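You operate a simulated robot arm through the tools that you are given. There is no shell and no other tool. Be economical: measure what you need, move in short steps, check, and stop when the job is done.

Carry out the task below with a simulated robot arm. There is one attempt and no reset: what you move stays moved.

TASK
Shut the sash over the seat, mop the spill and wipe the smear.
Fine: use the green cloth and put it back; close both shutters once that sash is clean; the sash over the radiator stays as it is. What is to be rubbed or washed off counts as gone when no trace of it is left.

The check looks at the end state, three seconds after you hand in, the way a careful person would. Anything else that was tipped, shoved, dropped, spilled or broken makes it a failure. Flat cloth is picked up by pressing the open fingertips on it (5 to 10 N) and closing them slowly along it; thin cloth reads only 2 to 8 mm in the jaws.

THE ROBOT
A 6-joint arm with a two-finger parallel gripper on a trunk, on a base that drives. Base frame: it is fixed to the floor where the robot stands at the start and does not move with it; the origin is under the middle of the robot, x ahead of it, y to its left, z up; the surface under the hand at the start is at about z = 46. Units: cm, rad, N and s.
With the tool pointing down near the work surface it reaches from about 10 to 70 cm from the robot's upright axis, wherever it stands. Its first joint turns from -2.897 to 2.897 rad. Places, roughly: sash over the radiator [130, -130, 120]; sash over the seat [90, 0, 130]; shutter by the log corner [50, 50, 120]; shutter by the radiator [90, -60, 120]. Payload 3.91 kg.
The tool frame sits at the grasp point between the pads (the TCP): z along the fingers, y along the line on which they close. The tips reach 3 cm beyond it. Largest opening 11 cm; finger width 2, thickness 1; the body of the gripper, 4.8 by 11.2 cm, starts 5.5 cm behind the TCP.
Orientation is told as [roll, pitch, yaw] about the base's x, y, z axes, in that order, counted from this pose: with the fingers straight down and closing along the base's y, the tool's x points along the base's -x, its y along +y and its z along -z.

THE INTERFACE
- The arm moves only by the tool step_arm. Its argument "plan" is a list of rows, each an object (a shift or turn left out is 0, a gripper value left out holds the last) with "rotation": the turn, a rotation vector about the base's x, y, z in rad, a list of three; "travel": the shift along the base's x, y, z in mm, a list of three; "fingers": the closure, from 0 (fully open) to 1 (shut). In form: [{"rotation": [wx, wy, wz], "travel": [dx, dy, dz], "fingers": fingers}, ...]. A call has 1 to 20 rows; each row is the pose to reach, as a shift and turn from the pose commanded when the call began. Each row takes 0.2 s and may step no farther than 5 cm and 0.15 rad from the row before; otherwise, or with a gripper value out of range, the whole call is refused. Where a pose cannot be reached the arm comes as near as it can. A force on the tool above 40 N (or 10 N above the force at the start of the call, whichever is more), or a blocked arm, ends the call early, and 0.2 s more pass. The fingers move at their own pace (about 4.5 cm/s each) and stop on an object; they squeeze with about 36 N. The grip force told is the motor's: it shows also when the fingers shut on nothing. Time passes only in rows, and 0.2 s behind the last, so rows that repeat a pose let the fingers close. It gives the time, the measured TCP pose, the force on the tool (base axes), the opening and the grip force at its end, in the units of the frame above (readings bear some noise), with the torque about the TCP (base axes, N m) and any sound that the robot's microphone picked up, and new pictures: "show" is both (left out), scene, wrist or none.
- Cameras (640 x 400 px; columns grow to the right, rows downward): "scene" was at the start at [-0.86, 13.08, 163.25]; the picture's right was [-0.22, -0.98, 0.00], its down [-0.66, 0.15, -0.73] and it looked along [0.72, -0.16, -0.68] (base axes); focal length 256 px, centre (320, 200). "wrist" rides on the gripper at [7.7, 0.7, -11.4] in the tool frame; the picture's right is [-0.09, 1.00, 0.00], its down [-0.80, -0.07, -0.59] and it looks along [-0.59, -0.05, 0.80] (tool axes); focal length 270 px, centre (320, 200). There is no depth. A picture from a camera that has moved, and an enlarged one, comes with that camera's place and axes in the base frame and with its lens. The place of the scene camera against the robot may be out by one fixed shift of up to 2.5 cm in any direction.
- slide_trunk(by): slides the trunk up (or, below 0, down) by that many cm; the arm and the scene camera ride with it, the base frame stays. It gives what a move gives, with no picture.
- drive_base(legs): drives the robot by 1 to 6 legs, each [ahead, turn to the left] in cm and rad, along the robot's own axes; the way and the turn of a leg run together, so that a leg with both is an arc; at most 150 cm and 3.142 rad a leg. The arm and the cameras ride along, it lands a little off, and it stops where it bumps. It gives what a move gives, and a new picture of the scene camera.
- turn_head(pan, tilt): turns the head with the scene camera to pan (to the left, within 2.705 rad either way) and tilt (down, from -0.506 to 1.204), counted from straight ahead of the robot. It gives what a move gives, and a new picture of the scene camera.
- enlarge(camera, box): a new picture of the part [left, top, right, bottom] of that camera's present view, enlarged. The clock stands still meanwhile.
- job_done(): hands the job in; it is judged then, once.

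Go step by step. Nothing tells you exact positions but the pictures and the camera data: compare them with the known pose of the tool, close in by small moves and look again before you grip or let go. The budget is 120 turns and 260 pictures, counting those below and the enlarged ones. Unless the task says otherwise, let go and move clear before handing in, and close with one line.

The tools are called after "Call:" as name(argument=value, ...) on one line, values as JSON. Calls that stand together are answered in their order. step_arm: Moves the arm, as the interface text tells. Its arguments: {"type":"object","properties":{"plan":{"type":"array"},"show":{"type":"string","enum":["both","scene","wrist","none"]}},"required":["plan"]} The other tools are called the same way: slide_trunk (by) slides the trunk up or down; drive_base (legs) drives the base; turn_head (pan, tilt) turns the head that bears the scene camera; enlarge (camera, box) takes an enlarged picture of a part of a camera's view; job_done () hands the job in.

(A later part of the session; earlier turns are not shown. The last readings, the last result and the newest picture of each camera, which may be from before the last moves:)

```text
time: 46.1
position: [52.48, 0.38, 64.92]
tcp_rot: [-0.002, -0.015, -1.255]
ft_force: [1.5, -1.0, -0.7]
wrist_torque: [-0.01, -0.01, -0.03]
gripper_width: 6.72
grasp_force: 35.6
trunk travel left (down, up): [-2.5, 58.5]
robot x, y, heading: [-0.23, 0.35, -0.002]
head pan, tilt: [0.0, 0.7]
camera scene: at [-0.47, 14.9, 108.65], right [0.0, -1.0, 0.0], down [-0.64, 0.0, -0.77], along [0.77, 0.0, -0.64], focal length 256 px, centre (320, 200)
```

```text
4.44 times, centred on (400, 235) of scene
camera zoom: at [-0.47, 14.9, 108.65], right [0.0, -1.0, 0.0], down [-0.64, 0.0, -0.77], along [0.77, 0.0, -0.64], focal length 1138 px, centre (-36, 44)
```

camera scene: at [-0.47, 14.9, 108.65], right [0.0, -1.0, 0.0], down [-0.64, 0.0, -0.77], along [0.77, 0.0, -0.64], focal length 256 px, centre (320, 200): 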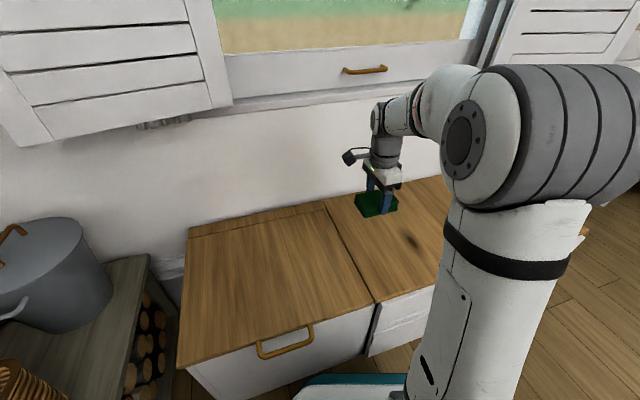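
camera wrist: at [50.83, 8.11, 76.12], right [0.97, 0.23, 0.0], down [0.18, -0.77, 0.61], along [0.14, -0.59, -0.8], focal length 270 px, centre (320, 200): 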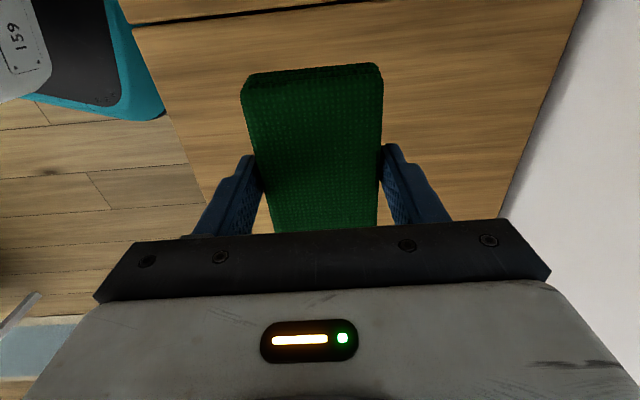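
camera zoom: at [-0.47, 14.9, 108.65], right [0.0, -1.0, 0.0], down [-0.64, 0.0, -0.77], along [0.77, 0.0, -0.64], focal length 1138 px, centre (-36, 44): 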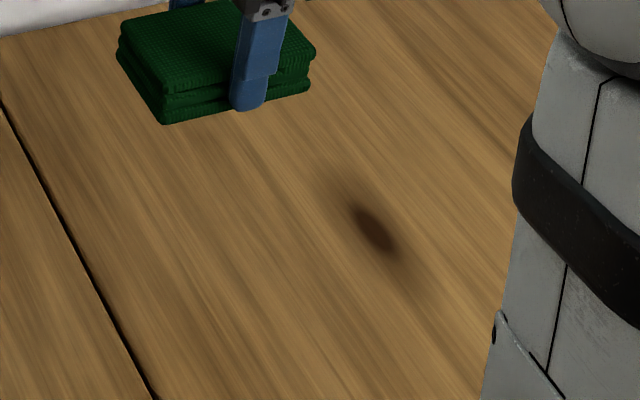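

It looks like a wood knot, but rubbing tells: I go back and rub the spot again.

Call:
step_arm(plan=[{"travel": [3, -40, -20]}, {"travel": [6, -80, -50]}, {"travel": [10, -110, -90]}, {"travel": [10, -130, -130]}, {"travel": [10, -136, -145]}, {"travel": [10, -136, -149]}, {"travel": [5, -116, -149.5]}, {"travel": [15, -156, -149.5]}, {"travel": [5, -116, -149.5]}, {"travel": [-10, -142, -149.5]}, {"travel": [28, -130, -149.5]}, {"travel": [-10, -142, -149.5]}, {"travel": [28, -130, -149.5]}, {"travel": [10, -136, -149.5]}, {"travel": [15, -156, -149.5]}, {"travel": [5, -116, -149.5]}, {"travel": [5, -110, -120]}, {"travel": [3, -80, -85]}, {"travel": [3, -40, -50]}, {"travel": [0, 0, -30]}], show="scene")

Call:
enlarge(camera="scene", box=[360, 190, 440, 280])

```text
refused: row 3 steps farther than a row can; nothing moved
```

```text
4.44 times, centred on (400, 235) of scene
camera zoom: at [-0.47, 14.9, 108.65], right [0.0, -1.0, 0.0], down [-0.64, 0.0, -0.77], along [0.77, 0.0, -0.64], focal length 1138 px, centre (-36, 44)
```

zoom: 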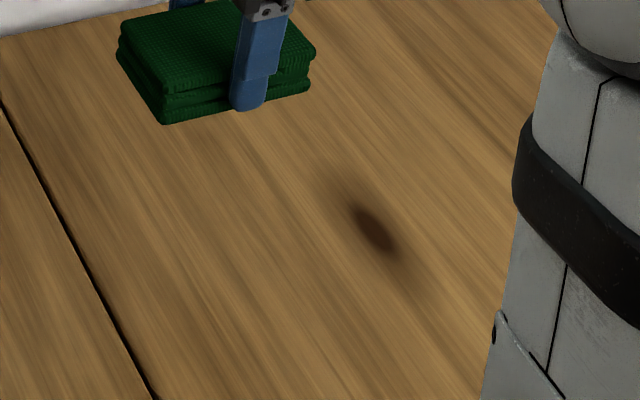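

Shorter steps this time.

Call:
step_arm(plan=[{"travel": [3, -40, -20]}, {"travel": [6, -80, -50]}, {"travel": [10, -110, -85]}, {"travel": [10, -130, -125]}, {"travel": [10, -136, -145]}, {"travel": [10, -136, -149]}, {"travel": [5, -116, -149.5]}, {"travel": [15, -156, -149.5]}, {"travel": [5, -116, -149.5]}, {"travel": [-10, -142, -149.5]}, {"travel": [28, -130, -149.5]}, {"travel": [-10, -142, -149.5]}, {"travel": [28, -130, -149.5]}, {"travel": [10, -136, -149.5]}, {"travel": [15, -156, -149.5]}, {"travel": [5, -116, -149.5]}, {"travel": [5, -110, -120]}, {"travel": [3, -80, -85]}, {"travel": [3, -45, -55]}, {"travel": [0, 0, -40]}], show="scene")

Call:
enlarge(camera="scene", box=[360, 190, 440, 280])

```text
time: 50.3
position: [52.42, 0.08, 60.72]
tcp_rot: [0.0, -0.015, -1.259]
ft_force: [-0.8, -0.5, -1.2]
wrist_torque: [-0.03, 0.01, 0.0]
gripper_width: 6.71
grasp_force: 36.1
trunk travel left (down, up): [-2.5, 58.5]
robot x, y, heading: [-0.42, 0.06, -0.0]
head pan, tilt: [0.0, 0.7]
camera scene: at [-0.46, 14.88, 108.65], right [0.0, -1.0, 0.0], down [-0.64, 0.0, -0.76], along [0.76, 0.0, -0.64], focal length 256 px, centre (320, 200)
```

scene: 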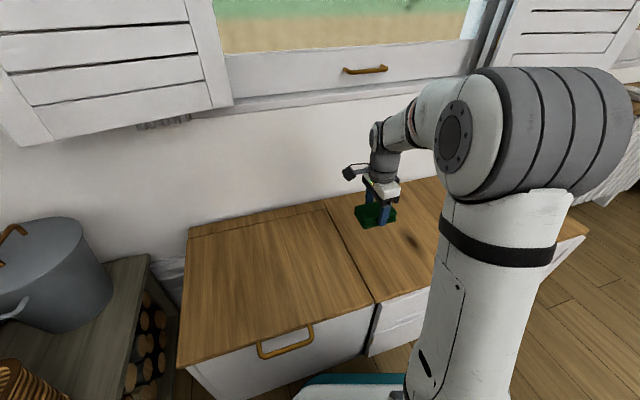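

```text
4.44 times, centred on (400, 235) of scene
camera zoom: at [-0.46, 14.88, 108.65], right [0.0, -1.0, 0.0], down [-0.64, 0.0, -0.76], along [0.76, 0.0, -0.64], focal length 1138 px, centre (-36, 44)
```

zoom: 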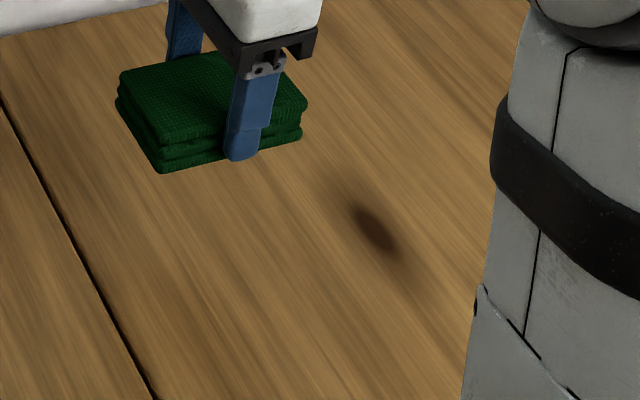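

The mark is unchanged, elongated along the grain: a knot in the wood, so the spill is gone. Now raise the trunk and bring the pad level, facing the pane.

Call:
slide_trunk(by=32)

Call:
step_arm(plan=[{"rotation": [0.0435, -0.136, 0], "travel": [8, -5, 10]}, {"rotation": [0.087, -0.272, 0], "travel": [16, -12, 20]}, {"rotation": [0.1306, -0.408, 0], "travel": [24, -20, 30]}, {"rotation": [0.174, -0.544, 0], "travel": [32, -30, 40]}, {"rotation": [0.2177, -0.68, 0], "travel": [40, -40, 50]}, {"rotation": [0.261, -0.816, 0], "travel": [48, -50, 60]}, {"rotation": [0.3048, -0.952, 0], "travel": [56, -60, 70]}, {"rotation": [0.348, -1.088, 0], "travel": [64, -70, 80]}, {"rotation": [0.392, -1.224, 0], "travel": [72, -80, 90]}, {"rotation": [0.4354, -1.36, 0], "travel": [80, -90, 100]}, {"rotation": [0.479, -1.496, 0], "travel": [80, -100, 110]}, {"rotation": [0.479, -1.496, 0], "travel": [80, -100, 130]}])

Call:
turn_head(pan=-0.1, tilt=0.3)

```text
time: 53.5
position: [52.49, 0.09, 92.75]
tcp_rot: [-0.002, -0.015, -1.255]
ft_force: [1.0, 0.3, -1.6]
wrist_torque: [-0.04, 0.02, 0.02]
gripper_width: 6.69
grasp_force: 35.8
trunk travel left (down, up): [-34.5, 26.5]
robot x, y, heading: [-0.11, 0.42, 0.003]
head pan, tilt: [0.0, 0.7]
```

```text
time: 56.1
position: [60.58, -9.96, 105.86]
tcp_rot: [1.569, -0.003, -1.276]
ft_force: [0.4, -0.9, -0.4]
wrist_torque: [-0.01, 0.01, 0.02]
gripper_width: 6.69
grasp_force: 35.6
trunk travel left (down, up): [-34.5, 26.5]
robot x, y, heading: [-0.1, 0.3, 0.0]
head pan, tilt: [0.0, 0.7]
camera scene: at [-0.45, 14.89, 140.65], right [0.0, -1.0, 0.0], down [-0.64, 0.0, -0.76], along [0.76, 0.0, -0.64], focal length 256 px, centre (320, 200)
camera wrist: at [47.36, -5.89, 106.28], right [0.03, -0.08, 1.0], down [-0.34, -0.94, -0.07], along [0.94, -0.33, -0.05], focal length 270 px, centre (320, 200)
```

scene: 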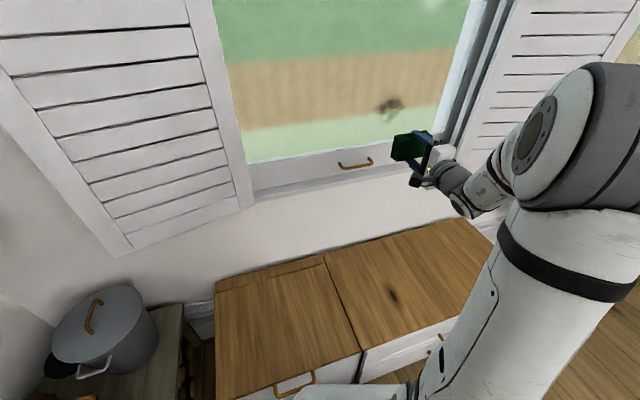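
wrist: 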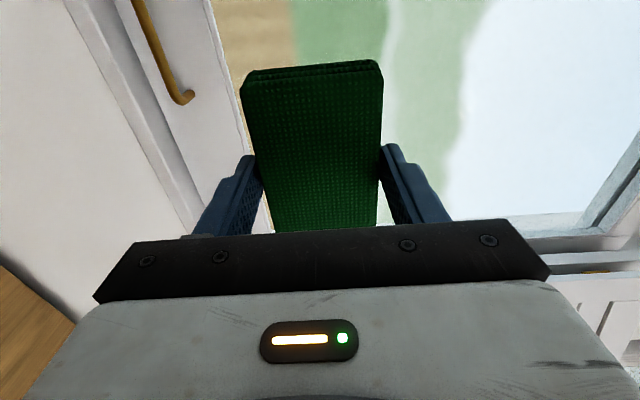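

```text
time: 57.0
position: [60.49, -9.94, 105.72]
tcp_rot: [1.569, -0.004, -1.275]
ft_force: [0.3, 0.4, -0.5]
wrist_torque: [0.0, 0.01, -0.05]
gripper_width: 6.71
grasp_force: 36.0
trunk travel left (down, up): [-34.5, 26.5]
robot x, y, heading: [-0.2, 0.41, -0.002]
head pan, tilt: [-0.099, 0.3]
camera scene: at [0.33, 13.98, 144.25], right [-0.1, -0.99, 0.0], down [-0.3, 0.03, -0.95], along [0.95, -0.09, -0.3], focal length 256 px, centre (320, 200)
```

scene: 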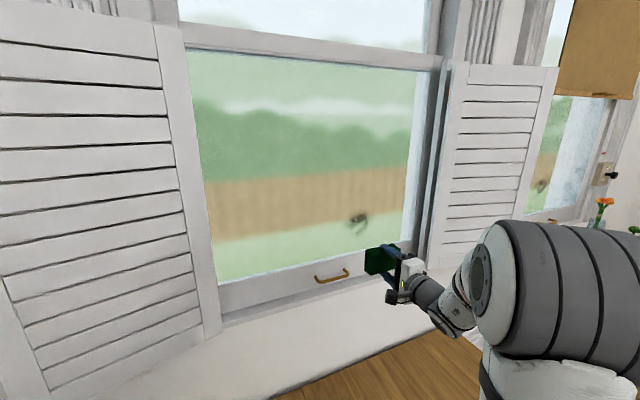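

The pad faces the pane well. The smear is near (88.5, -8, 108.5); I move to about 8 cm short of it and check alignment.

Call:
step_arm(plan=[{"travel": [33, -4, 6]}, {"travel": [66, -8, 12]}, {"travel": [100, -12, 18]}, {"travel": [133, -16, 24]}, {"travel": [160, -18, 28]}, {"travel": [160, -18, 28]}])

Call:
enlarge(camera="scene", box=[280, 160, 440, 300])

```text
time: 58.4
position: [76.74, -11.68, 108.49]
tcp_rot: [1.569, -0.005, -1.275]
ft_force: [0.3, 0.0, -0.7]
wrist_torque: [-0.01, 0.01, 0.0]
gripper_width: 6.69
grasp_force: 36.1
trunk travel left (down, up): [-34.5, 26.5]
robot x, y, heading: [0.13, 0.44, 0.0]
head pan, tilt: [-0.099, 0.3]
camera scene: at [0.36, 13.98, 144.26], right [-0.1, -0.99, 0.0], down [-0.29, 0.03, -0.96], along [0.95, -0.1, -0.3], focal length 256 px, centre (320, 200)
camera wrist: at [63.48, -7.59, 109.06], right [0.03, -0.08, 1.0], down [-0.34, -0.94, -0.07], along [0.94, -0.33, -0.05], focal length 270 px, centre (320, 200)
```

scene: 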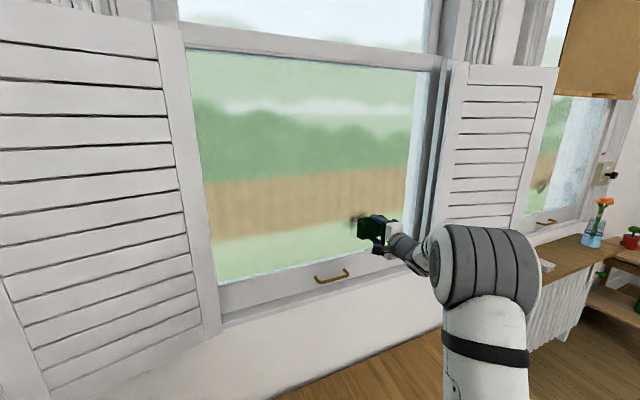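
wrist: 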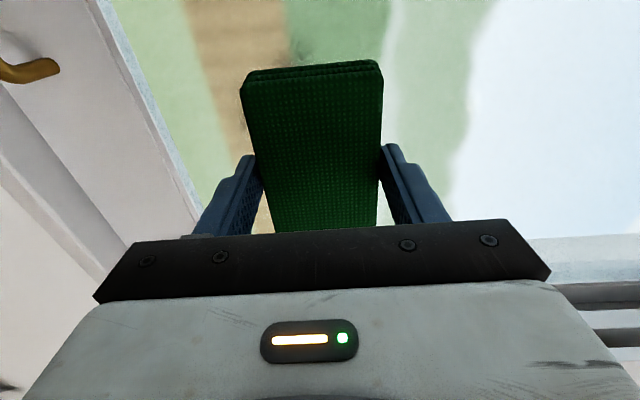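

```text
2.86 times, centred on (360, 230) of scene
camera zoom: at [0.36, 13.98, 144.26], right [-0.1, -0.99, 0.0], down [-0.29, 0.03, -0.96], along [0.95, -0.1, -0.3], focal length 731 px, centre (206, 114)
```

zoom: 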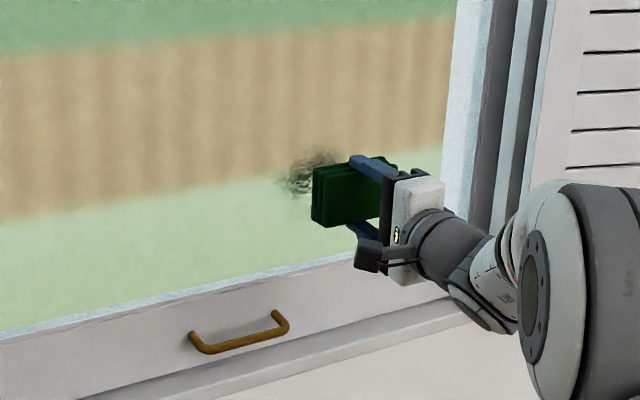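

Pad is lined up to land on the smear; advance until it touches the glass.

Call:
step_arm(plan=[{"travel": [28, 9, 0]}, {"travel": [52, 17, 0]}, {"travel": [60, 19, 0]}, {"travel": [65, 21, 0]}, {"travel": [70, 22.4, 0]}, {"travel": [75, 24, 0]}, {"travel": [79, 25, 0]}, {"travel": [83, 26.5, 0]}, {"travel": [87, 27.8, 0]}, {"travel": [91, 29, 0]}, {"travel": [95, 30.4, 0]}])

```text
time: 60.2
position: [84.16, -9.42, 108.68]
tcp_rot: [1.569, -0.005, -1.277]
ft_force: [-29.9, -0.4, 1.6]
wrist_torque: [0.09, -0.16, 0.43]
gripper_width: 6.7
grasp_force: 35.9
trunk travel left (down, up): [-34.5, 26.5]
robot x, y, heading: [-0.15, 0.33, 0.0]
head pan, tilt: [-0.099, 0.3]
stopped in row 8: the force on the tool passed its limit at 44 N (the readings are from after the stop); the commanded pose is now the measured one
camera scene: at [-0.16, 13.96, 144.28], right [-0.1, -0.99, 0.0], down [-0.29, 0.03, -0.96], along [0.95, -0.1, -0.29], focal length 256 px, centre (320, 200)
camera wrist: at [71.03, -5.26, 109.25], right [0.03, -0.08, 1.0], down [-0.34, -0.94, -0.07], along [0.94, -0.33, -0.05], focal length 270 px, centre (320, 200)
```

scene: 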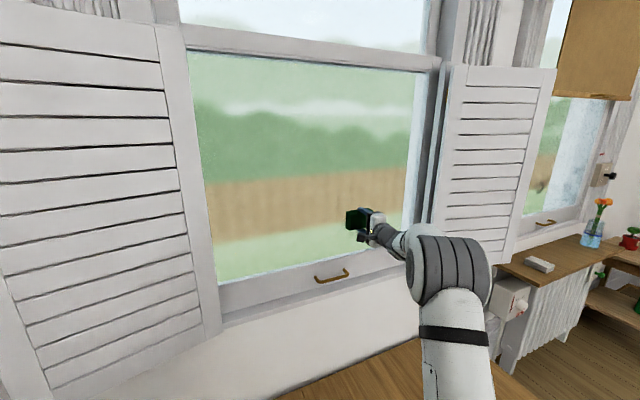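
wrist: 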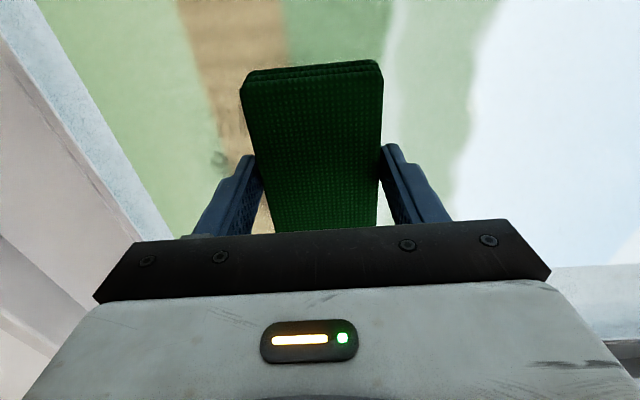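

Contact with the glass at 30 N, covering the smear; a bit shows below. Ease back 1 mm and wipe in overlapping bands.

Call:
step_arm(plan=[{"travel": [-1, 0, 0]}, {"travel": [-8.6, 23.8, 0]}, {"travel": [-16, 47.6, 0]}, {"travel": [-8.6, 23.8, 0]}, {"travel": [-1, 0, 0]}, {"travel": [6.6, -23.8, 0]}, {"travel": [14.3, -47.6, 0]}, {"travel": [14.3, -47.6, -25]}, {"travel": [14.3, -47.6, -45]}, {"travel": [6.6, -23.8, -45]}, {"travel": [-1, 0, -45]}, {"travel": [-8.6, 23.8, -45]}, {"travel": [-16, 47.6, -45]}, {"travel": [-16, 47.6, -78]}, {"travel": [-1, 0, -78]}])

```text
time: 63.2
position: [82.74, -4.52, 101.83]
tcp_rot: [1.575, -0.01, -1.275]
ft_force: [-39.2, -7.1, 0.4]
wrist_torque: [-0.1, 0.36, 0.03]
gripper_width: 6.71
grasp_force: 35.9
trunk travel left (down, up): [-34.5, 26.5]
robot x, y, heading: [-0.04, 0.65, 0.001]
head pan, tilt: [-0.099, 0.3]
stopped in row 15: the force on the tool passed its limit at 45 N (the readings are from after the stop); the commanded pose is now the measured one
camera scene: at [-0.27, 13.89, 144.27], right [-0.1, -0.99, 0.0], down [-0.29, 0.03, -0.96], along [0.95, -0.1, -0.29], focal length 256 px, centre (320, 200)
camera wrist: at [69.48, -0.4, 102.26], right [0.02, -0.08, 1.0], down [-0.33, -0.94, -0.07], along [0.94, -0.33, -0.04], focal length 270 px, centre (320, 200)
```

scene: 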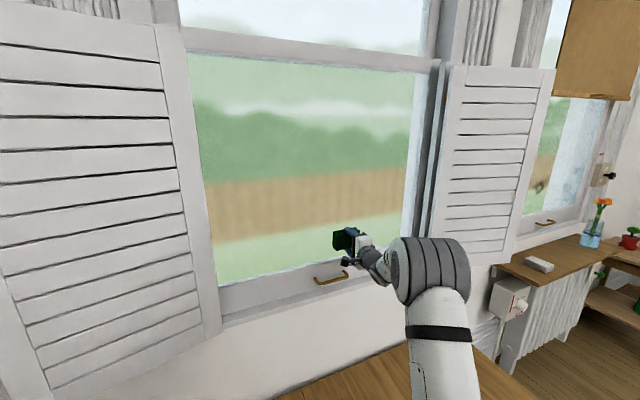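
wrist: 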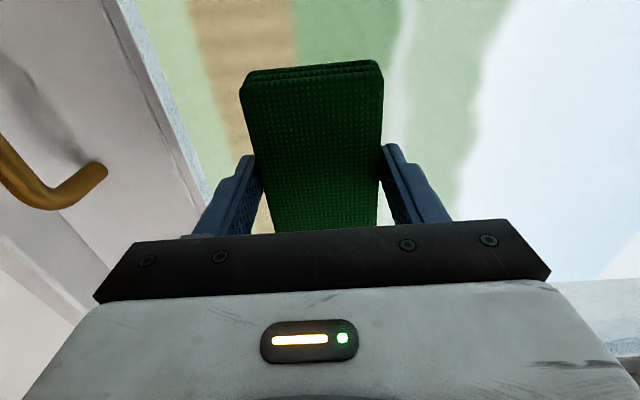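

The force rose and stopped it. Ease off, sweep the lower band rightward and up over the top band, then retreat to look.

Call:
step_arm(plan=[{"travel": [-2, -0.6, 0]}, {"travel": [5.6, -24.4, 0]}, {"travel": [13.2, -48, 0]}, {"travel": [20, -72, 0]}, {"travel": [20, -72, 30]}, {"travel": [13, -48, 60]}, {"travel": [20, -72, 95]}, {"travel": [13, -48, 100]}, {"travel": [5.6, -24.4, 100]}, {"travel": [-2, -0.6, 95]}, {"travel": [5.6, -24.4, 60]}, {"travel": [-30, -40, 60]}, {"travel": [-65, -60, 60]}, {"travel": [-100, -70, 60]}, {"travel": [-135, -80, 60]}, {"travel": [-170, -90, 60]}, {"travel": [-205, -100, 60]}])

Call:
enlarge(camera="scene", box=[180, 100, 440, 300])

```text
time: 66.8
position: [62.62, -14.48, 107.74]
tcp_rot: [1.572, -0.009, -1.275]
ft_force: [0.4, 0.4, -1.0]
wrist_torque: [0.0, 0.01, 0.0]
gripper_width: 6.68
grasp_force: 36.1
trunk travel left (down, up): [-34.5, 26.5]
robot x, y, heading: [-0.27, 0.59, 0.005]
head pan, tilt: [-0.099, 0.3]
camera scene: at [0.3, 13.98, 144.26], right [-0.1, -0.99, 0.0], down [-0.29, 0.03, -0.96], along [0.95, -0.1, -0.3], focal length 256 px, centre (320, 200)
camera wrist: at [49.48, -10.36, 108.13], right [0.02, -0.08, 1.0], down [-0.33, -0.94, -0.07], along [0.94, -0.33, -0.05], focal length 270 px, centre (320, 200)
```

scene: 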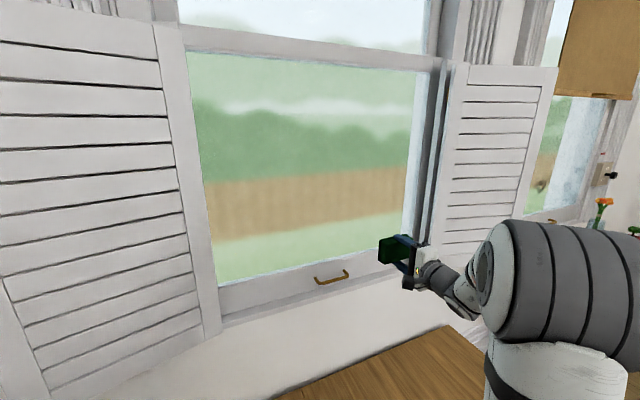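
wrist: 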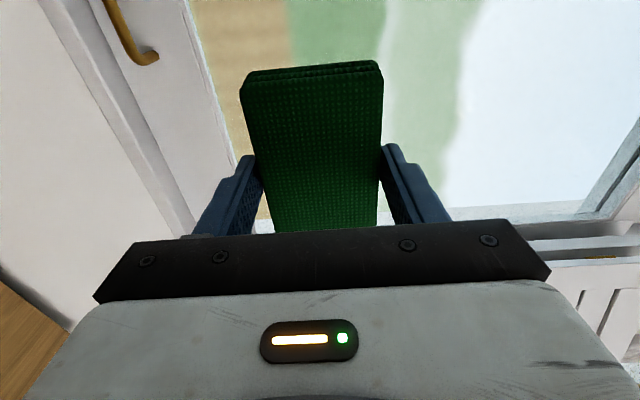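

```text
2.00 times, centred on (310, 200) of scene
camera zoom: at [0.3, 13.98, 144.26], right [-0.1, -0.99, 0.0], down [-0.29, 0.03, -0.96], along [0.95, -0.1, -0.3], focal length 512 px, centre (340, 200)
```

zoom: 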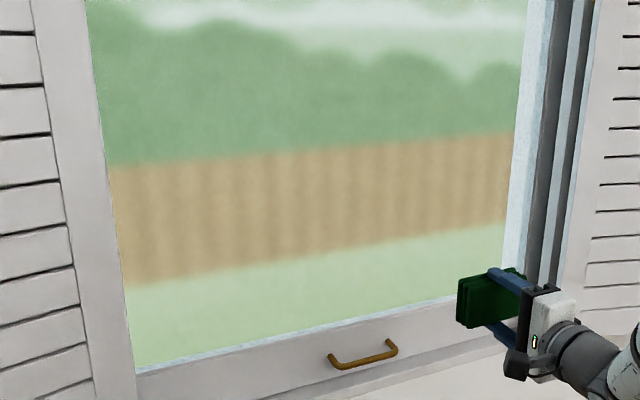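

The pane is clean. Turn the tool down again over the cloth's old place (55.8, -29.4) and put the pad back.

Call:
step_arm(plan=[{"rotation": [-0.0435, 0.136, 0], "travel": [-8, -10, 0]}, {"rotation": [-0.087, 0.272, 0], "travel": [-16, -25, 0]}, {"rotation": [-0.1306, 0.408, 0], "travel": [-24, -40, 0]}, {"rotation": [-0.174, 0.544, 0], "travel": [-32, -55, 0]}, {"rotation": [-0.2177, 0.68, 0], "travel": [-40, -70, 0]}, {"rotation": [-0.261, 0.816, 0], "travel": [-48, -85, 0]}, {"rotation": [-0.3048, 0.952, 0], "travel": [-56, -100, 0]}, {"rotation": [-0.348, 1.088, 0], "travel": [-64, -115, 0]}, {"rotation": [-0.392, 1.224, 0], "travel": [-68, -130, 0]}, {"rotation": [-0.4354, 1.36, 0], "travel": [-68, -140, 0]}, {"rotation": [-0.479, 1.496, 0], "travel": [-68, -149, 0]}, {"rotation": [-0.479, 1.496, 0], "travel": [-68, -149, -30]}], show="none")

Call:
slide_trunk(by=-34)

Call:
turn_head(pan=-0.2, tilt=0.6)

```text
time: 69.4
position: [55.88, -29.21, 104.43]
tcp_rot: [0.0, -0.013, -1.254]
ft_force: [-1.0, 0.4, 0.1]
wrist_torque: [-0.01, 0.0, 0.01]
gripper_width: 6.7
grasp_force: 36.0
trunk travel left (down, up): [-34.5, 26.5]
robot x, y, heading: [-0.35, 0.9, 0.001]
head pan, tilt: [-0.099, 0.3]
```

```text
time: 72.7
position: [55.83, -29.23, 70.53]
tcp_rot: [0.002, -0.012, -1.254]
ft_force: [-0.3, 0.2, -0.3]
wrist_torque: [0.03, 0.01, -0.01]
gripper_width: 6.68
grasp_force: 35.7
trunk travel left (down, up): [-0.5, 60.5]
robot x, y, heading: [-0.06, 0.52, -0.001]
head pan, tilt: [-0.099, 0.3]
```

```text
time: 73.5
position: [55.95, -29.21, 70.64]
tcp_rot: [0.003, -0.011, -1.253]
ft_force: [-0.4, -1.2, -0.6]
wrist_torque: [0.0, -0.03, 0.0]
gripper_width: 6.66
grasp_force: 36.2
trunk travel left (down, up): [-0.5, 60.5]
robot x, y, heading: [-0.04, 0.48, -0.003]
head pan, tilt: [-0.201, 0.6]
camera scene: at [-0.31, 13.14, 107.52], right [-0.2, -0.98, 0.0], down [-0.55, 0.11, -0.83], along [0.81, -0.17, -0.56], focal length 256 px, centre (320, 200)
```

scene: 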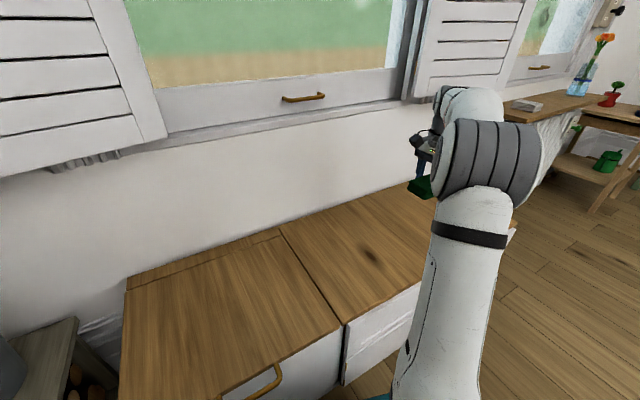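

Lower the pad to the seat, let go and rise.

Call:
step_arm(plan=[{"travel": [0, -2, -40]}, {"travel": [0, -2, -80]}, {"travel": [0, -2, -120]}, {"travel": [0, -2, -160]}, {"travel": [0, -2, -190]}, {"travel": [0, -2, -200]}, {"travel": [0, -2, -204]}, {"travel": [0, -2, -204]}, {"travel": [0, -2, -204], "fingers": 0.35}, {"travel": [0, -2, -204], "fingers": 0.2}, {"travel": [0, -2, -204], "fingers": 0}, {"travel": [0, -2, -204], "fingers": 0}, {"travel": [0, -2, -204], "fingers": 0}, {"travel": [0, -2, -165]}, {"travel": [0, -2, -120]}, {"travel": [0, -2, -75]}, {"travel": [0, -2, -30]}, {"travel": [0, -2, 0]}])

```text
time: 77.3
position: [56.0, -29.51, 70.58]
tcp_rot: [0.001, -0.012, -1.253]
ft_force: [0.5, 0.4, -0.2]
wrist_torque: [-0.02, -0.01, 0.0]
gripper_width: 10.99
grasp_force: 0.0
trunk travel left (down, up): [-0.5, 60.5]
robot x, y, heading: [-0.74, 0.39, -0.001]
head pan, tilt: [-0.201, 0.6]
camera scene: at [-0.31, 13.13, 107.51], right [-0.2, -0.98, 0.0], down [-0.55, 0.11, -0.82], along [0.81, -0.17, -0.57], focal length 256 px, centre (320, 200)
camera wrist: at [54.02, -21.78, 81.8], right [0.97, 0.23, 0.0], down [0.18, -0.78, 0.6], along [0.14, -0.59, -0.8], focal length 270 px, centre (320, 200)
```

scene: 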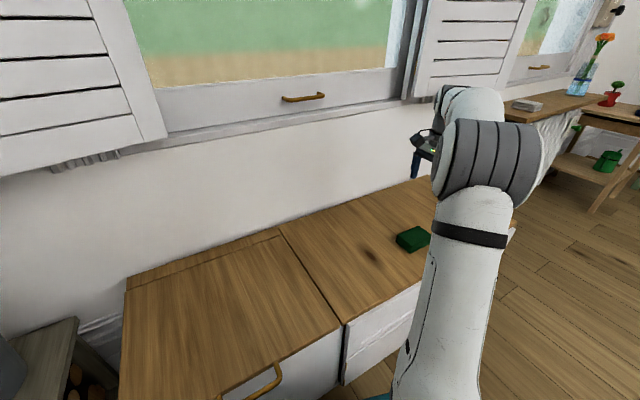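
wrist: 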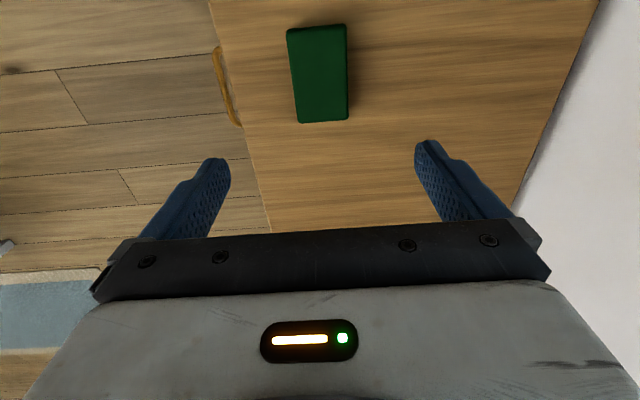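

The pad is back in its place. Now the shutters: look at the left one, its free edge and what lies behind and below it, then at the right one.

Call:
turn_head(pan=0.75, tilt=0.2)

Call:
slide_trunk(by=26)

Call:
turn_head(pan=0.75, tilt=0.45)

Call:
turn_head(pan=-0.6, tilt=0.2)

```text
time: 78.6
position: [55.81, -29.44, 70.55]
tcp_rot: [0.002, -0.013, -1.253]
ft_force: [0.3, -0.7, 0.3]
wrist_torque: [0.0, 0.0, -0.01]
gripper_width: 10.99
grasp_force: 0.1
trunk travel left (down, up): [-0.5, 60.5]
robot x, y, heading: [-0.27, 0.27, 0.001]
head pan, tilt: [0.75, 0.201]
camera scene: at [-2.15, 21.25, 111.19], right [0.68, -0.73, 0.0], down [-0.15, -0.14, -0.98], along [0.72, 0.67, -0.2], focal length 256 px, centre (320, 200)
```

scene: 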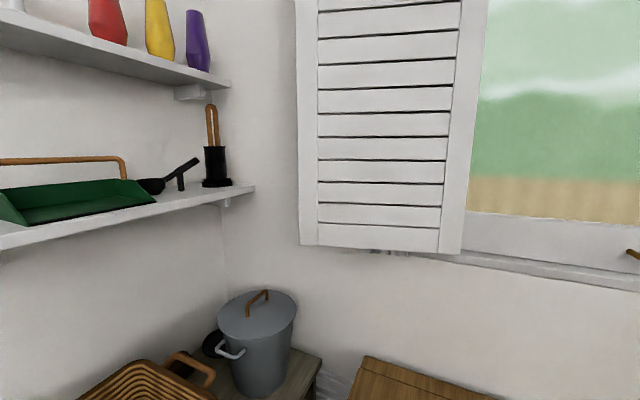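

```text
time: 81.2
position: [55.91, -29.53, 96.43]
tcp_rot: [0.002, -0.012, -1.255]
ft_force: [-0.6, 0.4, 0.0]
wrist_torque: [-0.01, 0.01, -0.05]
gripper_width: 11.02
grasp_force: 0.0
trunk travel left (down, up): [-26.5, 34.5]
robot x, y, heading: [-0.45, 0.35, -0.001]
head pan, tilt: [0.75, 0.201]
```

```text
time: 82.0
position: [55.83, -29.49, 96.56]
tcp_rot: [0.003, -0.012, -1.253]
ft_force: [0.1, -0.7, 0.4]
wrist_torque: [0.02, 0.0, -0.03]
gripper_width: 11.02
grasp_force: 0.0
trunk travel left (down, up): [-26.5, 34.5]
robot x, y, heading: [-0.15, 0.5, -0.003]
head pan, tilt: [0.75, 0.45]
camera scene: at [-2.25, 21.17, 134.87], right [0.68, -0.73, 0.0], down [-0.32, -0.3, -0.9], along [0.66, 0.61, -0.43], focal length 256 px, centre (320, 200)
```

scene: 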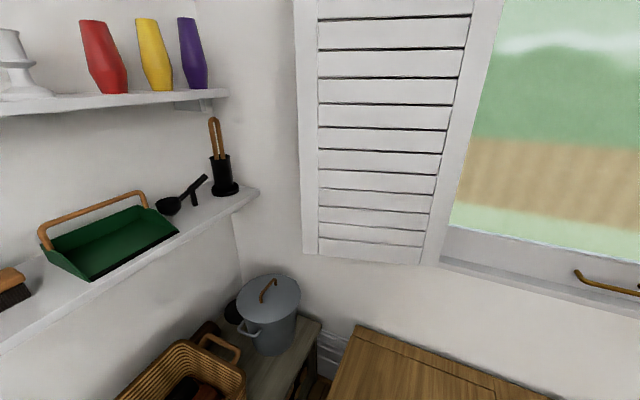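

```text
time: 83.5
position: [55.81, -29.38, 96.5]
tcp_rot: [0.003, -0.013, -1.254]
ft_force: [0.1, -0.5, -0.4]
wrist_torque: [-0.01, 0.0, -0.01]
gripper_width: 11.0
grasp_force: 0.1
trunk travel left (down, up): [-26.5, 34.5]
robot x, y, heading: [-0.02, 0.66, -0.001]
head pan, tilt: [-0.6, 0.201]
camera scene: at [-1.29, 9.64, 137.19], right [-0.57, -0.82, 0.0], down [-0.16, 0.11, -0.98], along [0.81, -0.55, -0.2], focal length 256 px, centre (320, 200)
```

scene: 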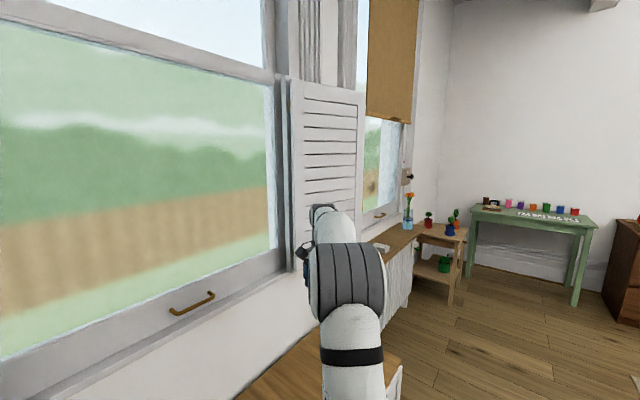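

Left shutter: hinge near (63.5, 38.5), free edge near (40, 68), bottom at z 86.5, standing about 15 cm off the wall. I'll hook its back face from below with the fingers tilted upward; first bring the hand to the left with the tool yawed toward it.

Call:
step_arm(plan=[{"rotation": [0, 0, 0.147], "travel": [-15, 35, 0]}, {"rotation": [0, 0, 0.294], "travel": [-30, 72, 0]}, {"rotation": [0, 0, 0.441], "travel": [-45, 109, 0]}, {"rotation": [0, 0, 0.588], "travel": [-60, 146, 0]}, {"rotation": [0, 0, 0.735], "travel": [-75, 183, 0]}, {"rotation": [0, 0, 0.882], "travel": [-90, 220, 0]}, {"rotation": [0, 0, 1.029], "travel": [-105, 258, 0]}, {"rotation": [0, 0, 1.176], "travel": [-120, 296, 0]}, {"rotation": [0, 0, 1.323], "travel": [-135, 334, 0]}, {"rotation": [0, 0, 1.47], "travel": [-145, 372, 0]}, {"rotation": [0, 0, 1.617], "travel": [-150, 410, 0]}, {"rotation": [0, 0, 1.764], "travel": [-155, 450, 0]}, {"rotation": [0, 0, 1.914], "travel": [-158, 490, 0], "fingers": 0.5}], show="none")

Call:
turn_head(pan=0.6, tilt=0.45)

```text
time: 86.3
position: [40.04, 19.56, 96.44]
tcp_rot: [0.001, -0.013, 0.663]
ft_force: [0.0, 0.1, 0.7]
wrist_torque: [0.0, 0.01, 0.0]
gripper_width: 7.53
grasp_force: 0.0
trunk travel left (down, up): [-26.5, 34.5]
robot x, y, heading: [-0.24, 0.56, -0.001]
head pan, tilt: [-0.6, 0.201]
```

```text
time: 87.7
position: [39.95, 19.44, 96.61]
tcp_rot: [0.001, -0.012, 0.659]
ft_force: [0.3, 0.9, -0.6]
wrist_torque: [0.02, 0.02, 0.01]
gripper_width: 5.49
grasp_force: 0.1
trunk travel left (down, up): [-26.5, 34.5]
robot x, y, heading: [-0.05, 0.13, -0.003]
head pan, tilt: [0.6, 0.45]
camera scene: at [-1.4, 20.1, 134.87], right [0.56, -0.83, 0.0], down [-0.36, -0.25, -0.9], along [0.74, 0.51, -0.44], focal length 256 px, centre (320, 200)
```

scene: 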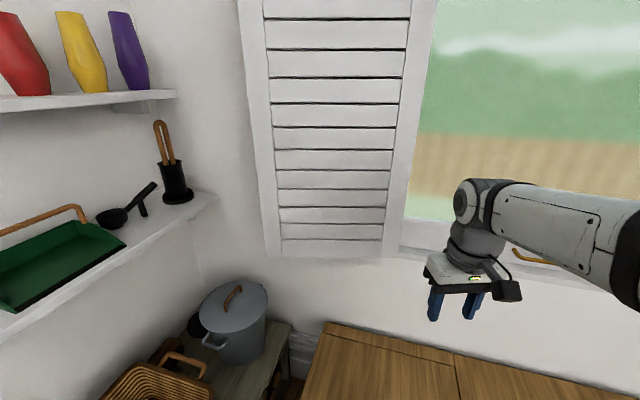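

Clear so far. Now pitch the tool up past level (50° upward) while moving to a place just below and in front of the shutter's bottom edge.

Call:
step_arm(plan=[{"rotation": [0.089, -0.113, 0], "travel": [0, 10, 0]}, {"rotation": [0.178, -0.226, 0], "travel": [0, 25, -5]}, {"rotation": [0.267, -0.339, 0], "travel": [0, 45, -10]}, {"rotation": [0.356, -0.452, 0], "travel": [0, 65, -15]}, {"rotation": [0.445, -0.565, 0], "travel": [0, 85, -20]}, {"rotation": [0.534, -0.678, 0], "travel": [0, 105, -25]}, {"rotation": [0.623, -0.791, 0], "travel": [0, 125, -30]}, {"rotation": [0.712, -0.904, 0], "travel": [0, 145, -40]}, {"rotation": [0.801, -1.017, 0], "travel": [0, 165, -50]}, {"rotation": [0.89, -1.13, 0], "travel": [0, 185, -60]}, {"rotation": [0.979, -1.243, 0], "travel": [0, 200, -70]}])

```text
time: 90.1
position: [40.08, 39.72, 89.74]
tcp_rot: [3.139, -1.546, -2.472]
ft_force: [-0.9, 0.2, 0.2]
wrist_torque: [-0.01, 0.02, 0.02]
gripper_width: 5.49
grasp_force: 0.1
out of reach, approached as far as the arm can: row 7, 8
trunk travel left (down, up): [-26.5, 34.5]
robot x, y, heading: [-0.23, 0.31, -0.0]
head pan, tilt: [0.6, 0.45]
camera scene: at [-1.43, 20.07, 134.87], right [0.56, -0.83, 0.0], down [-0.36, -0.25, -0.9], along [0.74, 0.51, -0.44], focal length 256 px, centre (320, 200)
camera wrist: at [30.75, 33.26, 81.56], right [-0.62, 0.78, 0.09], down [-0.44, -0.43, 0.79], along [0.65, 0.45, 0.61], focal length 270 px, centre (320, 200)
```

scene: 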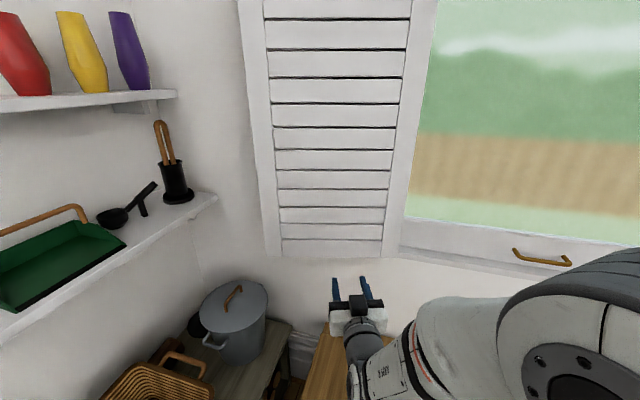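
wrist: 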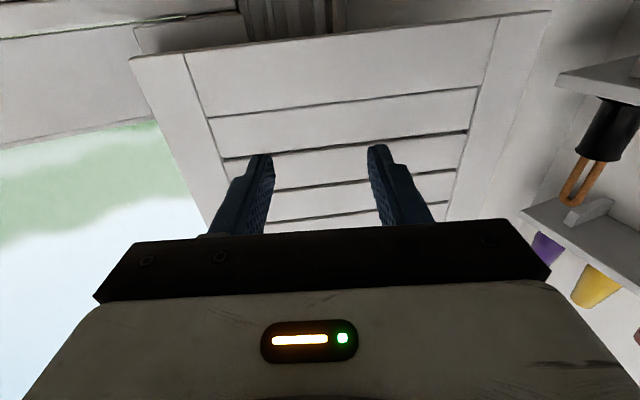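

The wrist view confirms the shutter: bottom edge at z ≈ 85, free edge near (41, 68), hinge near (63.5, 37). Continue pitching up and drop under the edge.

Call:
step_arm(plan=[{"rotation": [0.089, -0.113, 0], "travel": [0, 20, -30]}, {"rotation": [0.178, -0.226, 0], "travel": [2, 45, -60]}, {"rotation": [0.267, -0.339, 0], "travel": [4, 75, -90]}, {"rotation": [0.356, -0.452, 0], "travel": [6, 105, -107]}, {"rotation": [0.445, -0.565, 0], "travel": [9, 140, -110]}, {"rotation": [0.53, -0.674, 0], "travel": [13, 172, -110]}, {"rotation": [0.53, -0.674, 0], "travel": [13, 172, -110]}])

```text
time: 91.7
position: [43.52, 60.24, 79.95]
tcp_rot: [3.14, -0.692, -2.467]
ft_force: [0.5, -0.3, 0.5]
wrist_torque: [-0.02, 0.03, -0.02]
gripper_width: 5.49
grasp_force: 0.0
out of reach, approached as far as the arm can: row 1, 2, 3, 4, 5, 6, 7
trunk travel left (down, up): [-26.5, 34.5]
robot x, y, heading: [-0.34, 0.65, 0.0]
head pan, tilt: [0.6, 0.45]
camera scene: at [-1.38, 20.13, 134.86], right [0.56, -0.83, 0.0], down [-0.36, -0.25, -0.9], along [0.74, 0.51, -0.44], focal length 256 px, centre (320, 200)
camera wrist: at [42.07, 59.95, 66.06], right [-0.67, 0.74, 0.06], down [-0.74, -0.68, 0.05], along [0.08, -0.01, 1.0], focal length 270 px, centre (320, 200)
```

scene: 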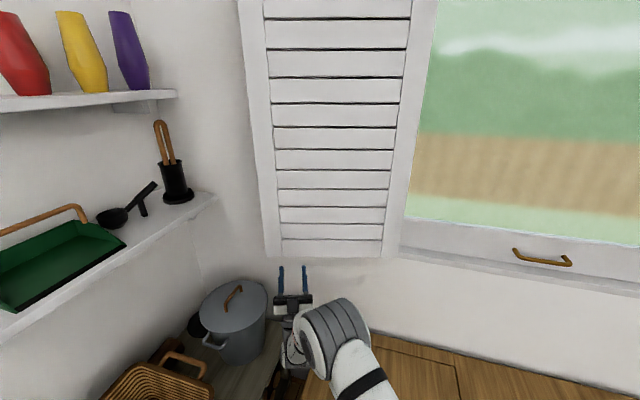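
wrist: 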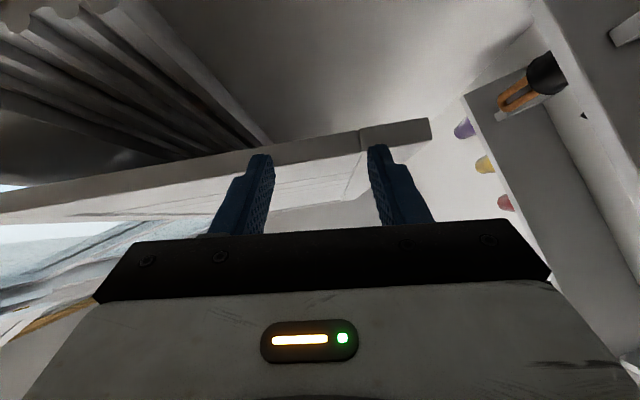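

The tool is now tilted up under the shutter; the arm was at a reach limit, ending about 3 cm further in. Tips are just in front of the panel's bottom. Lower the trunk a bit to ease the wrist and inch the tips under and past the panel.

Call:
slide_trunk(by=-4)

Call:
step_arm(plan=[{"travel": [8, 6, 20]}, {"travel": [16, 12, 30]}, {"travel": [24, 18, 30]}], show="wrist")

```text
time: 92.5
position: [43.5, 60.2, 75.99]
tcp_rot: [3.139, -0.691, -2.467]
ft_force: [0.3, 0.3, -1.0]
wrist_torque: [0.01, 0.03, 0.0]
gripper_width: 5.51
grasp_force: 0.1
trunk travel left (down, up): [-22.5, 38.5]
robot x, y, heading: [-0.19, 0.45, 0.002]
head pan, tilt: [0.6, 0.45]
```

```text
time: 93.3
position: [45.37, 62.2, 78.95]
tcp_rot: [3.127, -0.694, -2.468]
ft_force: [0.4, 0.1, -0.5]
wrist_torque: [0.02, 0.01, 0.02]
gripper_width: 5.49
grasp_force: 0.0
out of reach, approached as far as the arm can: row 3
trunk travel left (down, up): [-22.5, 38.5]
robot x, y, heading: [-0.19, 0.41, 0.0]
head pan, tilt: [0.6, 0.45]
camera wrist: at [43.84, 61.95, 65.12], right [-0.67, 0.74, 0.07], down [-0.74, -0.67, 0.06], along [0.09, -0.01, 1.0], focal length 270 px, centre (320, 200)
```

wrist: 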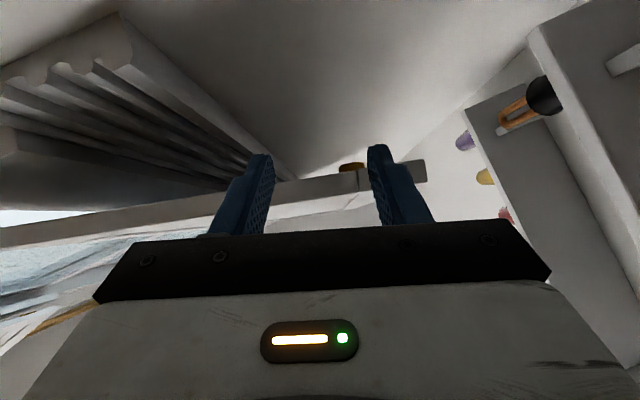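

The tips are about to pass the panel's back face (I also see a brown knob on that face). I flatten the tilt a little to gain reach, slide further in, then raise the tips behind the panel.

Call:
step_arm(plan=[{"rotation": [-0.06, 0.078, 0], "travel": [8, 5, 0]}, {"rotation": [-0.124, 0.157, 0], "travel": [18, 11, 0]}, {"rotation": [-0.124, 0.157, 0], "travel": [30, 18, 0]}, {"rotation": [-0.124, 0.157, 0], "travel": [30, 18, 15]}, {"rotation": [-0.124, 0.157, 0], "travel": [30, 18, 30]}])

```text
time: 94.5
position: [48.36, 63.88, 82.07]
tcp_rot: [3.137, -0.891, -2.469]
ft_force: [-0.4, 0.1, -0.6]
wrist_torque: [-0.01, 0.0, -0.01]
gripper_width: 5.5
grasp_force: 0.0
trunk travel left (down, up): [-22.5, 38.5]
robot x, y, heading: [-0.24, 0.38, -0.001]
head pan, tilt: [0.6, 0.45]
camera scene: at [-1.39, 20.12, 130.86], right [0.56, -0.83, 0.0], down [-0.36, -0.25, -0.9], along [0.74, 0.51, -0.44], focal length 256 px, centre (320, 200)
camera wrist: at [44.83, 61.97, 68.67], right [-0.66, 0.75, 0.07], down [-0.71, -0.66, 0.25], along [0.23, 0.12, 0.97], focal length 270 px, centre (320, 200)
```

scene: 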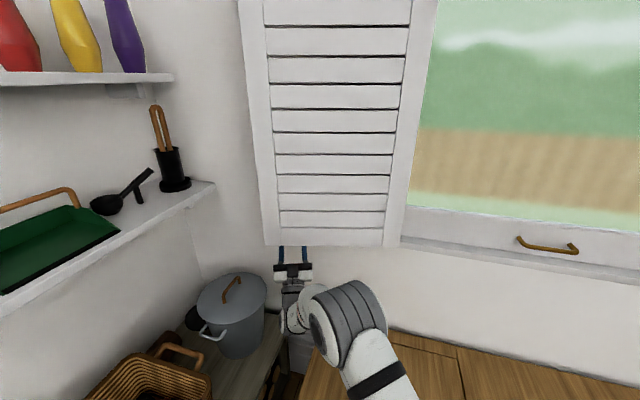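
wrist: 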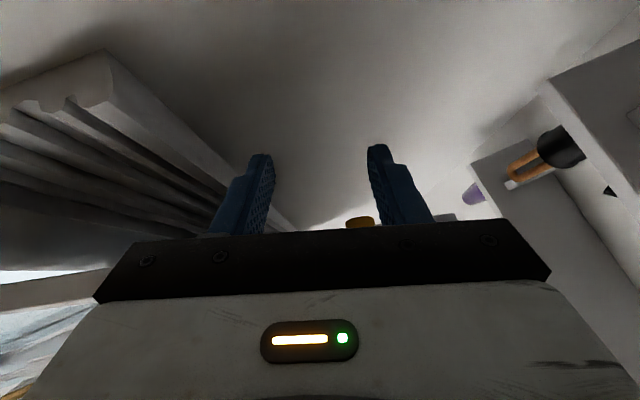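

The fingers are past the panel's back. Raise until they overlap its bottom edge by 2 cm or so.

Call:
step_arm(plan=[{"travel": [0, 0, 10]}, {"travel": [0, 0, 20]}, {"travel": [3, 2, 30]}, {"travel": [3, 2, 30]}])

Call:
enlarge(camera="scene", box=[200, 180, 440, 330])

```text
time: 95.5
position: [48.68, 64.1, 84.91]
tcp_rot: [3.139, -0.891, -2.465]
ft_force: [0.7, 0.7, -1.0]
wrist_torque: [0.02, 0.02, 0.03]
gripper_width: 5.48
grasp_force: 0.1
trunk travel left (down, up): [-22.5, 38.5]
robot x, y, heading: [-0.23, 0.51, 0.003]
head pan, tilt: [0.6, 0.45]
camera scene: at [-1.4, 20.11, 130.87], right [0.56, -0.83, 0.0], down [-0.36, -0.25, -0.9], along [0.74, 0.51, -0.44], focal length 256 px, centre (320, 200)
camera wrist: at [45.09, 62.14, 71.59], right [-0.66, 0.74, 0.07], down [-0.71, -0.66, 0.25], along [0.23, 0.11, 0.97], focal length 270 px, centre (320, 200)
```

scene: 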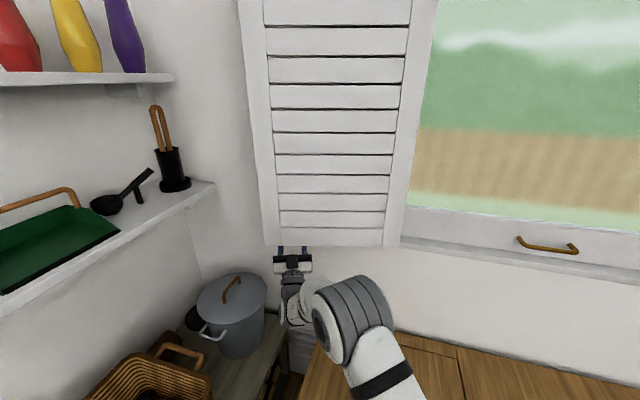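
wrist: 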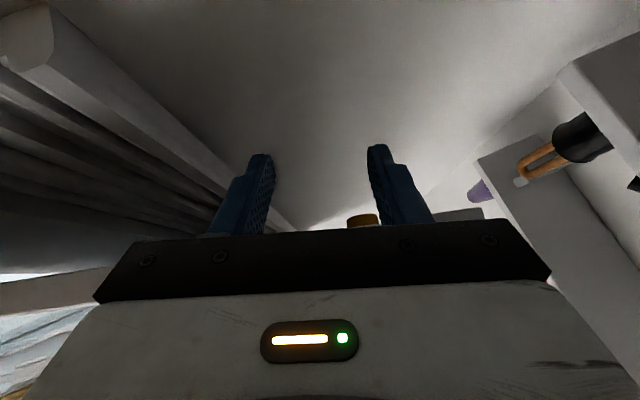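

```text
2.67 times, centred on (320, 255) of scene
camera zoom: at [-1.4, 20.11, 130.87], right [0.56, -0.83, 0.0], down [-0.36, -0.25, -0.9], along [0.74, 0.51, -0.44], focal length 682 px, centre (320, 53)
```

zoom: 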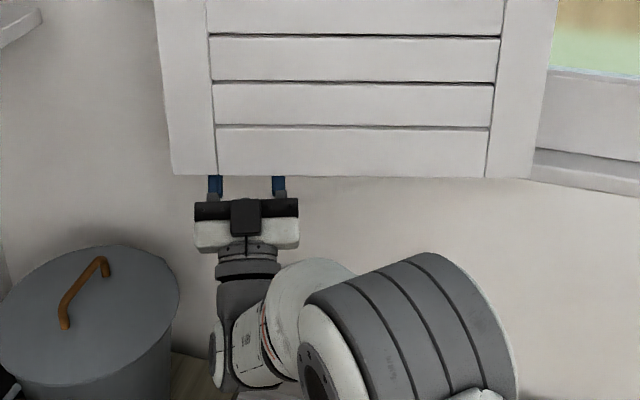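

Both fingers are hooked behind the panel. Now draw it out along its hinge arc.

Call:
step_arm(plan=[{"travel": [-11, -7, 0]}, {"travel": [-22, -14, 0]}, {"travel": [-43, -30, 0]}, {"travel": [-63, -47, 0]}, {"travel": [-80, -66, 0]}, {"travel": [-96, -87, 0]}, {"travel": [-111, -109, 0]}])

```text
time: 97.1
position: [37.64, 53.18, 84.94]
tcp_rot: [3.138, -0.891, -2.466]
ft_force: [-0.1, 0.0, 0.1]
wrist_torque: [-0.03, -0.01, -0.04]
gripper_width: 5.51
grasp_force: 0.0
trunk travel left (down, up): [-22.5, 38.5]
robot x, y, heading: [-0.48, 0.22, 0.0]
head pan, tilt: [0.6, 0.45]
camera scene: at [-1.39, 20.12, 130.87], right [0.56, -0.83, 0.0], down [-0.36, -0.25, -0.9], along [0.74, 0.51, -0.44], focal length 256 px, centre (320, 200)
camera wrist: at [33.98, 51.19, 71.66], right [-0.66, 0.75, 0.07], down [-0.71, -0.66, 0.25], along [0.23, 0.11, 0.97], focal length 270 px, centre (320, 200)
```

scene: 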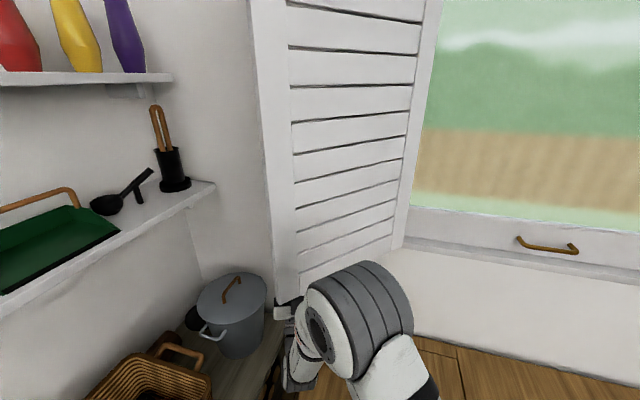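
wrist: 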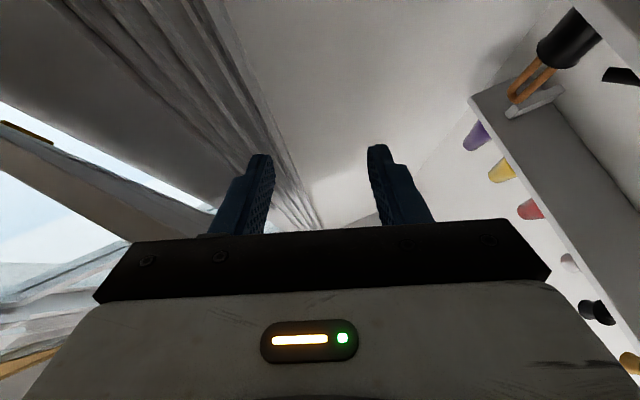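

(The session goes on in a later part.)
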